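You operate a simulated robot arm through the tools that you are given. There is no shell and no other tool. Be economical: measure what you need, move in short steps, check, and stop when the job is done.

Carry out the task below with a simulated robot arm. There is one attempt and no reset: what you move stays moved.

TASK
Put one of the cedar blocks from the quilt on the bill pad there.
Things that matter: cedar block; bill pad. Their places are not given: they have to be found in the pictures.

It is judged by the outcome, as a careful person would: the job done as asked, and still so three seconds after it is handed in. It fails if anything else is knocked over, pushed out of place, dropped, spilled or broken.

THE ROBOT
A 6-joint arm with a two-finger parallel gripper, fixed in place. Base frame: the origin is at the foot of the arm, x ahead of it, y to its left, z up; the work surface is at about z = 700. Lengths are in mm, angles in degrees, forces in N, time in s.
With the tool pointing down near the work surface it reaches from about 220 to 620 mm from the base axis. Its first joint turns from -66.0 to 66.0 degrees. Payload 2.7 kg.
Tool frame: the origin (TCP) lies between the finger pads and is the grasp point; the fingertips stand 23 mm ahead of it; z points along the fingers, y is the line along which they close. The gripper opens to 94 mm. The fingers are 38 mm wide and 10 mm thick; the gripper's body (54 by 96 mm) begins 39 mm behind the TCP.
Orientation is that of the tool frame in the base frame, as a unit quaternion [w, x, y, z]. With the fingers straight down and closing along the base's y, the tool's x points along the base's -x, its y along +y and its z along -z.

THE INTERFACE
- The arm moves only by the tool servo_tool. Its argument "steps" is a list of rows, each an object (a shift or turn left out is 0, a gripper value left out holds the last) with "rot": the turn, a rotation vector about the tool's x, y, z in units of 8 degrees (1.0 is 8 degrees), a list of three; "linear": the shift along the tool's x, y, z in units of 20 mm (1.0 is 20 mm), a list of three; "jaw": the finger opening in mm, from 0 to 94. In form: [{"rot": [ax, ay, az], "linear": [dx, dy, dz], "jaw": jaw}, ...]. A call has 1 to 8 rows; each row shifts and turns the commanded pose from where the row before left it, along the tool's axes as they then stand. A call with a number of a shift or a turn outside -1 to 1 is refused whole. A row lasts 0.2 s, in which the tool goes at most 50 mm and 8.6 degrees; a call with a longer step from one row to the next is refused whole, and so is a gripper value outside its range. A pose out of reach is approached as far as the arm can. The call stops where the force on the tool passes 40 N (or 10 N more than at its start, if that is more) or the arm is blocked; 0.2 s more then pass. The fingers move at their own pace (about 45 mm/s each) and stop on an object; they squeeze with about 22 N. The grip force told is the motor's: it shows also when the fingers shut on nothing. Time passes only in rows, and 0.2 s behind the last, so rows that do not move let the fingers close. It gives the time, the measured TCP pose, the force on the tool (base axes), the opening and the grip force at its end, in the units of the frame above (readings bear some noise).
- Cameras (640 x 400 px; columns grow to the right, rows downward): "scene" is fixed at [83.2, -442.8, 1396.8]; the picture's right is [0.67, -0.74, 0.00], its down [-0.47, -0.43, -0.77] and it looks along [0.57, 0.52, -0.64] (base axes); focal length 351 px, centre (320, 200). "wrist" rides on the gripper at [-39, 0, -44] in the tool frame; the picture's right is [0.00, -1.00, 0.00], its down [0.97, 0.00, -0.24] and it looks along [0.24, 0.00, 0.97] (tool axes); focal length 218 px, centre (320, 200).
- get_image(camera): a new picture of that camera. No time passes.
- point_at(camera, pixels): for up to 12 pixels [column, row] of the newest picture of that camera ("zoom" is the newest enlarged one), the place [x, y, z] in the base frame of the surface seen there, good to about 2 mm. No time passes.
- zoom(camera, box): a new picture of the part [left, top, right, bottom] of that camera's present view, enlarged. No time passes.
- sign_off(): hands the job in; it is judged then, once.

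Work in short steps. Measure before you move; look again where a grasp or a placing could have gone wrong, and mend it. You have 60 turns and 24 pictures in all, the two below and enlarged ones among them. Open the gripper and draw the arm clear of the work before you hand the job in, unless the task says otherwise; then end with one line.

The tools are called after "Request:" as a command line: name --argument value ..., lists and objects as JSON in quotes. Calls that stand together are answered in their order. servo_tool: Moves the arm, as the interface text tells. Its arguments: {"type":"object","properties":{"steps":{"type":"array","items":{"type":"object","properties":{"rot":{"type":"array","items":{"type":"number"}},"linear":{"type":"array","items":{"type":"number"}},"jaw":{"type":"number"}}}}},"required":["steps"]} The other tools are called the same way: get_image (camera) takes a picture; point_at (camera, pixels) gives the place of the surface under pixels of a picture; zoom (camera, box) takes an enlarged picture of a part of a camera's view; sign_off () hands the job in.

At the start:

```text
clock: 0.0
tool_pos: [415.3, -0.8, 974.1]
ee_rot: [0.0, 0.001, 1.0, 0.0]
wrist_force: [-0.6, -0.6, -0.3]
finger_gap: 94.0
finger_force: 0.0
```

scene: 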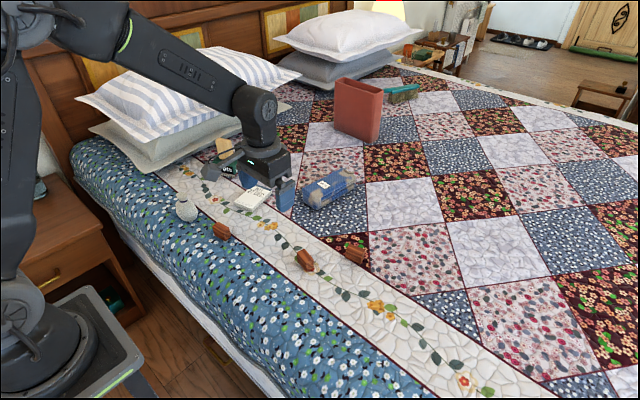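
wrist: 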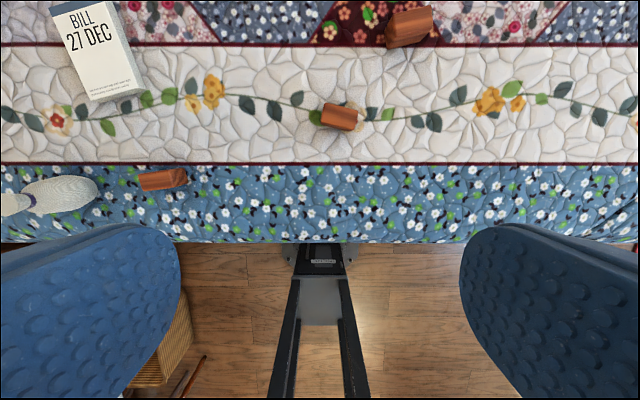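

The wrist picture shows three cedar blocks, near (340,117), (408,27) and (162,180), and the bill pad near (100,50). I'll enlarge the views and measure.

Request:
zoom --camera "scene" --box '[160, 130, 400, 280]'

Request:
point_at --camera "wrist" --pixels '[[340, 112], [322, 117], [356, 119], [340, 135], [100, 50], [60, 15], [90, 98], [140, 88], [112, 4], [408, 20], [160, 180], [310, 140]]'

Request:
zoom --camera "wrist" --box '[260, 70, 420, 170]'

```text
2.67 times, centred on (280, 205) of scene
```

zoom: 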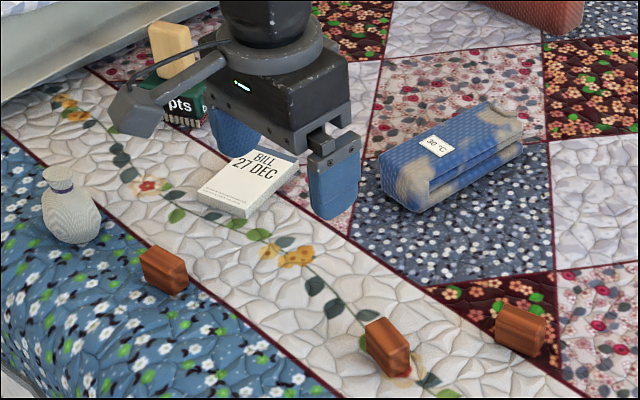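

```text
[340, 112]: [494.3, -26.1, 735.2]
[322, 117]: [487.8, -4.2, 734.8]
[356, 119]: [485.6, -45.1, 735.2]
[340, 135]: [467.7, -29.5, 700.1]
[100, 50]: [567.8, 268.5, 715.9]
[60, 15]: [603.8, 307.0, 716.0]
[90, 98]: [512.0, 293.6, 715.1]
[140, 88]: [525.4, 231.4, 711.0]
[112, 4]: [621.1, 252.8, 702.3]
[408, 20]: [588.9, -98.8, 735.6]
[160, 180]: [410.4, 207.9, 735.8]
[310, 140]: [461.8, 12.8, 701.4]
```

```text
4.00 times, centred on (340, 120) of wrist
```

zoom: 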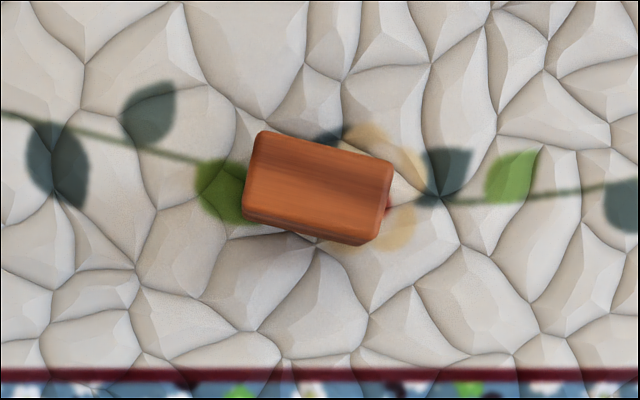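

The middle block, at about (488,-26) with its top at z=735, is the clearest of the three. I'll measure its corners from the enlarged picture, and the pad's corners from the wrist picture.

Request:
point_at --camera "zoom" --pixels '[[262, 136], [388, 166], [376, 232], [250, 208], [318, 184], [310, 238]]'

Request:
point_at --camera "wrist" --pixels '[[53, 17], [110, 4], [128, 86], [92, 99], [70, 60], [120, 50], [140, 100], [145, 75]]'

```text
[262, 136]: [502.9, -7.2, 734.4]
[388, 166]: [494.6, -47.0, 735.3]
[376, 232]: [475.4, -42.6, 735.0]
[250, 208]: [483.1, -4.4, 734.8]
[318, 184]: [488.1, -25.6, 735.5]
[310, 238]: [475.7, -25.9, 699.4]
```

```text
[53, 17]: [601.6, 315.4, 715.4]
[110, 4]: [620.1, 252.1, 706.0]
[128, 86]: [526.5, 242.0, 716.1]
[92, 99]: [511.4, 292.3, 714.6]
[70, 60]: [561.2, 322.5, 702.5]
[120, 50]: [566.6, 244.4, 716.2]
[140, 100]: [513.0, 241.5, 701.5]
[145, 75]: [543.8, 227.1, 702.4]
```

The block's centre is about (489,-25.5), it spans z 700–735, and its long axis is 11.5° off base y. I'll move above it and turn the tool to match.

Request:
servo_tool --steps '[{"linear": [-0.92, -0.31, 1], "jaw": 80}, {"linear": [-0.92, -0.31, 1]}, {"linear": [-0.92, -0.31, 1]}, {"linear": [-0.92, -0.31, 1]}, {"linear": [0, 0, 1], "rot": [0, 0, 0.72]}, {"linear": [0, 0, 1], "rot": [0, 0, 0.72]}, {"linear": [0, 0, 1]}, {"linear": [0, 0, 1]}]'

Request:
get_image --camera "wrist"

```text
clock: 1.8
tool_pos: [491.0, -25.4, 813.9]
ee_rot: [0.0, 0.1, 0.995, 0.001]
wrist_force: [-0.4, -0.7, 1.1]
finger_gap: 80.0
finger_force: 0.1
```

```text
19 pictures are left
```

wrist: 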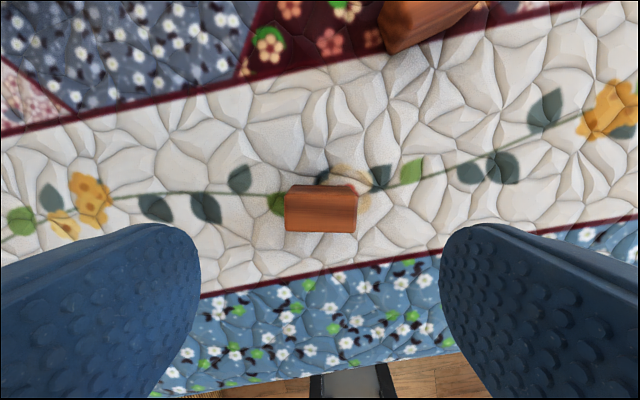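

The block is square to the fingers and centred between them at (321,208). I'll go down 87 mm to TCP z≈727.

Request:
servo_tool --steps '[{"linear": [0.1, 0, 1]}, {"linear": [0, 0, 1]}, {"linear": [0, 0, 1]}, {"linear": [0, 0, 0.8]}, {"linear": [0, 0, 0.5]}]'

Request:
get_image --camera "wrist"

```text
clock: 3.0
tool_pos: [487.3, -23.9, 729.2]
ee_rot: [0.0, 0.101, 0.995, 0.001]
wrist_force: [-0.3, -0.6, 0.1]
finger_gap: 79.9
finger_force: 0.1
```

```text
18 pictures are left
```

wrist: 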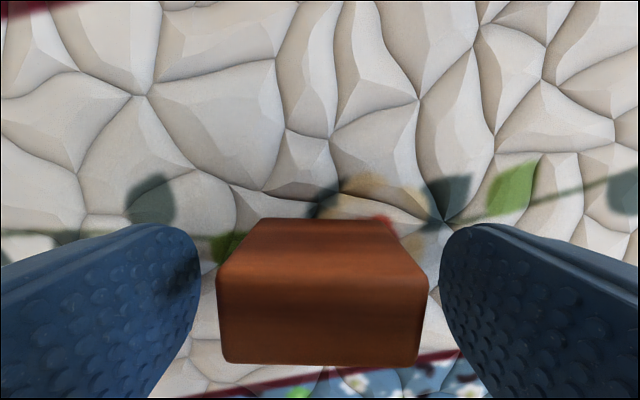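

The block sits between the pads, so I'll close on it.

Request:
servo_tool --steps '[{"jaw": 30}, {"jaw": 30}, {"jaw": 30}, {"jaw": 30}]'

```text
clock: 4.0
tool_pos: [487.3, -24.3, 730.1]
ee_rot: [0.0, 0.099, 0.995, 0.001]
wrist_force: [0.2, -0.1, -0.2]
finger_gap: 42.7
finger_force: 21.9
```

The grip holds at 42.7 mm. I'll lift, and measure the pad and its neighbours while lifted.

Request:
servo_tool --steps '[{"linear": [0, 0, -0.5]}, {"linear": [0, 0, -1]}, {"linear": [0, 0, -1]}, {"linear": [0, 0, -1]}, {"linear": [0, 0, -1]}, {"linear": [0, 0, -1]}]'

Request:
zoom --camera "scene" --box '[160, 110, 400, 260]'

```text
clock: 5.4
tool_pos: [485.1, -25.4, 840.1]
ee_rot: [0.0, 0.101, 0.995, 0.0]
wrist_force: [-0.4, 0.3, 0.3]
finger_gap: 43.0
finger_force: 21.8
```

```text
2.67 times, centred on (280, 185) of scene
```

zoom: 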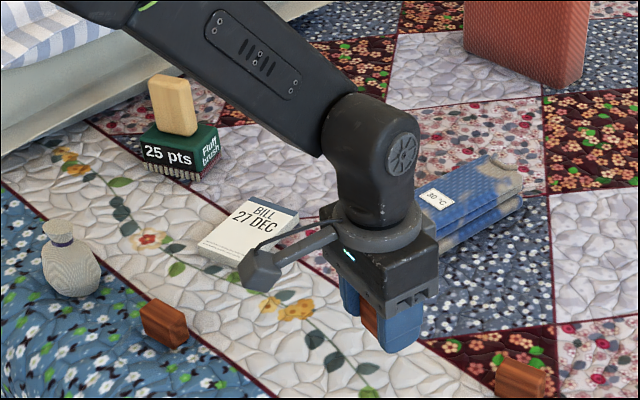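

Request:
point_at --camera "zoom" --pixels '[[199, 246], [241, 200], [298, 213], [245, 256], [225, 230], [258, 205], [212, 165], [170, 90], [190, 130], [440, 205], [490, 160], [70, 235]]'

```text
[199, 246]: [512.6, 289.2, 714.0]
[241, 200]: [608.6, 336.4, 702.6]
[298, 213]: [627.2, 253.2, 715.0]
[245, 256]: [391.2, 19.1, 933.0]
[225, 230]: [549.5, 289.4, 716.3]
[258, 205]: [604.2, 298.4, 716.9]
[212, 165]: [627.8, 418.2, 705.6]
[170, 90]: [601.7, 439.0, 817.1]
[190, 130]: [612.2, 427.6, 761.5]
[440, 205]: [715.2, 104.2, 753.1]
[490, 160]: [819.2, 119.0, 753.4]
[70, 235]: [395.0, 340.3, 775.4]
```

Pad: top z≈716, near edge midpoint about (519,262), long axis about (0.97,0.26). I'll target (546,269), which is within reach, at r≈609. The straight path along tool y is clear at this height.

Request:
servo_tool --steps '[{"linear": [0, 0.5, 0]}, {"linear": [0, 1, 0]}, {"linear": [0, 1, 0]}, {"linear": [0, 1, 0]}, {"linear": [0, 1, 0]}, {"linear": [0, 1, 0]}, {"linear": [0, 1, 0]}, {"linear": [0, 1, 0]}]'

Request:
servo_tool --steps '[{"linear": [0, 1, 0]}, {"linear": [0, 1, 0]}, {"linear": [0, 1, 0]}, {"linear": [0, 1, 0]}, {"linear": [0, 1, 0]}, {"linear": [0, 1, 0]}, {"linear": [0, 1, 0]}, {"linear": [0, 0.5, 0]}]'

Request:
servo_tool --steps '[{"rot": [0, 0, -0.8]}, {"rot": [0, 0, -0.8]}, {"rot": [0, 0, -0.8]}, {"rot": [0, 0, -0.8]}, {}]'

Request:
get_image --camera "wrist"

```text
clock: 7.2
tool_pos: [517.1, 124.6, 840.1]
ee_rot: [0.0, 0.1, 0.995, 0.001]
wrist_force: [-0.7, 0.0, -0.2]
finger_gap: 43.1
finger_force: 22.0
```

```text
clock: 9.0
tool_pos: [546.0, 267.6, 840.0]
ee_rot: [0.0, 0.101, 0.995, 0.001]
wrist_force: [0.4, -0.4, -0.2]
finger_gap: 42.9
finger_force: 21.7
```

```text
clock: 10.2
tool_pos: [546.1, 268.6, 840.1]
ee_rot: [-0.001, -0.123, 0.992, 0.001]
wrist_force: [-0.5, 0.0, -0.2]
finger_gap: 43.2
finger_force: 22.1
```

```text
16 pictures are left
```

wrist: 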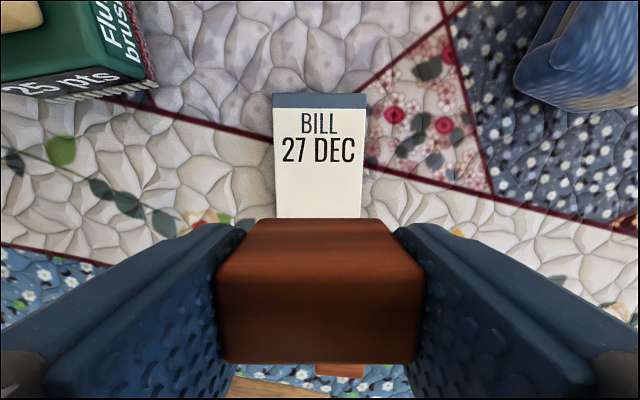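

The block is aligned with and centred on the pad (columns 273–365). Contact is expected at TCP z≈746, so I'll descend to about 752 first.

Request:
servo_tool --steps '[{"linear": [0, 0, 1]}, {"linear": [0, 0, 1]}, {"linear": [0, 0, 1]}, {"linear": [0, 0, 0.9]}, {"linear": [0, 0, 0.4]}, {}]'

Request:
zoom --camera "scene" --box '[200, 140, 320, 215]'

Request:
get_image --camera "wrist"

```text
clock: 11.6
tool_pos: [548.6, 268.6, 753.4]
ee_rot: [0.001, -0.123, 0.992, 0.0]
wrist_force: [-0.5, -0.5, 0.1]
finger_gap: 43.0
finger_force: 22.0
```

```text
5.33 times, centred on (260, 178) of scene
```

zoom: 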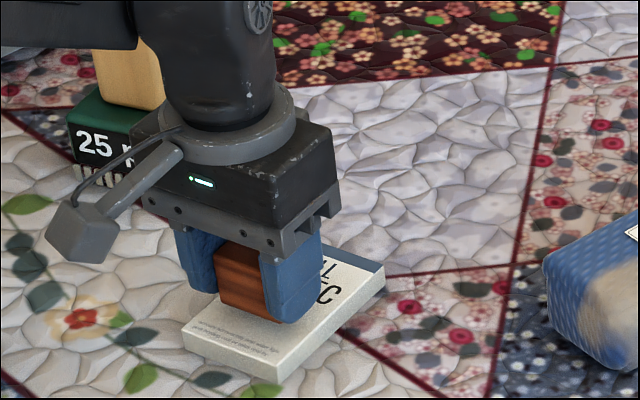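

```text
14 pictures are left
```

wrist: 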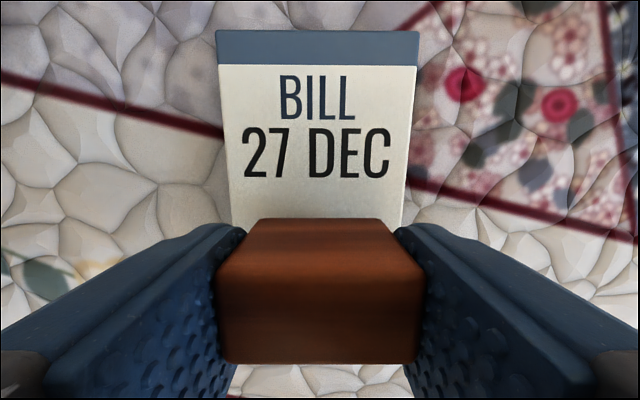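

The block is over the pad and well inside its edges. I'll lower it gently in small steps until it touches.

Request:
servo_tool --steps '[{"linear": [0, 0, 0.15]}, {"linear": [0, 0, 0.1]}, {}]'

Request:
servo_tool --steps '[{"linear": [0, 0, 0.08]}, {}]'

```text
clock: 12.4
tool_pos: [546.7, 268.5, 749.7]
ee_rot: [0.001, -0.123, 0.992, 0.002]
wrist_force: [-0.7, -1.4, 0.2]
finger_gap: 42.7
finger_force: 21.9
```

```text
clock: 13.0
tool_pos: [546.8, 267.8, 746.1]
ee_rot: [0.001, -0.122, 0.992, 0.001]
wrist_force: [0.4, -0.2, 0.2]
finger_gap: 43.3
finger_force: 22.0
```

Request:
servo_tool --steps '[{"linear": [0, 0, 0.05]}, {}]'

```text
clock: 13.6
tool_pos: [547.5, 268.6, 746.0]
ee_rot: [0.0, -0.123, 0.992, 0.001]
wrist_force: [0.0, -0.1, -0.9]
finger_gap: 43.1
finger_force: 22.6
```

Request:
servo_tool --steps '[{"linear": [0, 0, 0.05]}, {}]'

```text
clock: 14.2
tool_pos: [547.6, 268.2, 745.7]
ee_rot: [-0.001, -0.122, 0.992, 0.001]
wrist_force: [-0.7, -0.1, 0.2]
finger_gap: 43.2
finger_force: 22.1
```

Request:
servo_tool --steps '[{"linear": [0, 0, 0.05]}, {}]'

Request:
zoom --camera "scene" --box '[220, 170, 284, 210]'

```text
clock: 14.8
tool_pos: [547.0, 268.9, 745.2]
ee_rot: [0.001, -0.123, 0.992, 0.001]
wrist_force: [-1.6, 0.1, 6.8]
finger_gap: 43.1
finger_force: 22.2
```

```text
10.00 times, centred on (252, 190) of scene
```

zoom: 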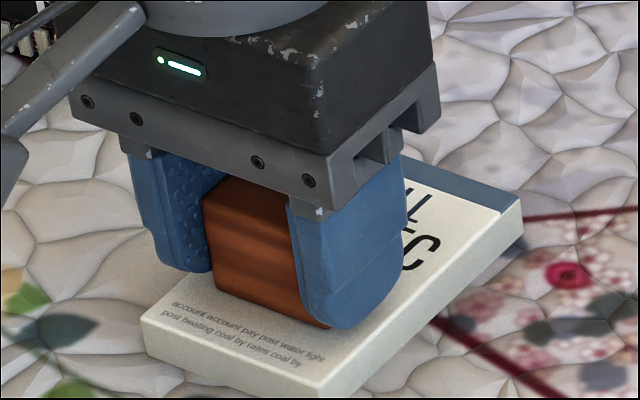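

Force rose to 6.8 N, so the block is resting on the pad. I'll open gradually and then lift straight up.

Request:
servo_tool --steps '[{"jaw": 50}, {"jaw": 60}, {"jaw": 75}, {"jaw": 75}, {"jaw": 75}]'

Request:
servo_tool --steps '[{"linear": [0, 0, -0.5]}, {"linear": [0, 0, -1]}, {"linear": [0, 0, -1]}, {"linear": [0, 0, -1]}, {"linear": [0, 0, -1]}, {"linear": [0, 0, -1]}, {"linear": [0, 0, -1]}]'

Request:
get_image --camera "wrist"

Request:
zoom --camera "scene" --box '[160, 110, 400, 260]'

```text
clock: 16.0
tool_pos: [547.6, 268.8, 743.5]
ee_rot: [0.001, -0.122, 0.993, 0.002]
wrist_force: [0.4, -1.2, 0.2]
finger_gap: 74.9
finger_force: 0.0
```

```text
clock: 17.6
tool_pos: [546.5, 267.7, 873.3]
ee_rot: [0.0, -0.122, 0.992, 0.001]
wrist_force: [0.1, 0.3, 0.4]
finger_gap: 75.2
finger_force: 0.2
```

```text
12 pictures are left
```

wrist: 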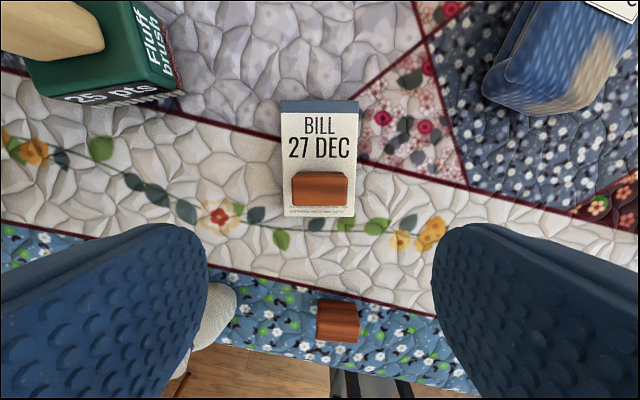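

```text
2.67 times, centred on (280, 185) of scene
```

zoom: 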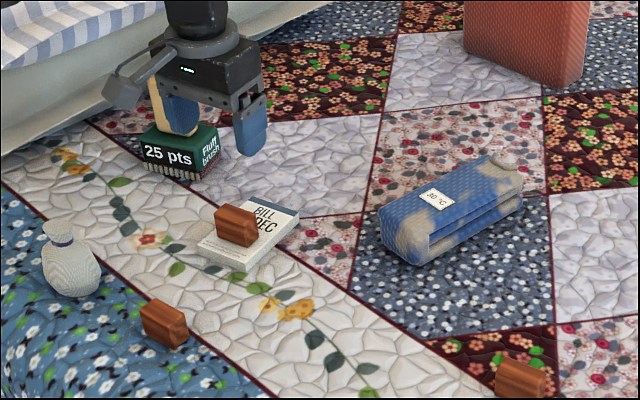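

The block rests fully on the pad, nothing else has moved, and the arm is clear with the gripper open, so I'm handing in.

Request:
sign_off

```text
The job is handed in.
```

One cedar block is now resting flat on the bill pad, and nothing else on the quilt was moved.
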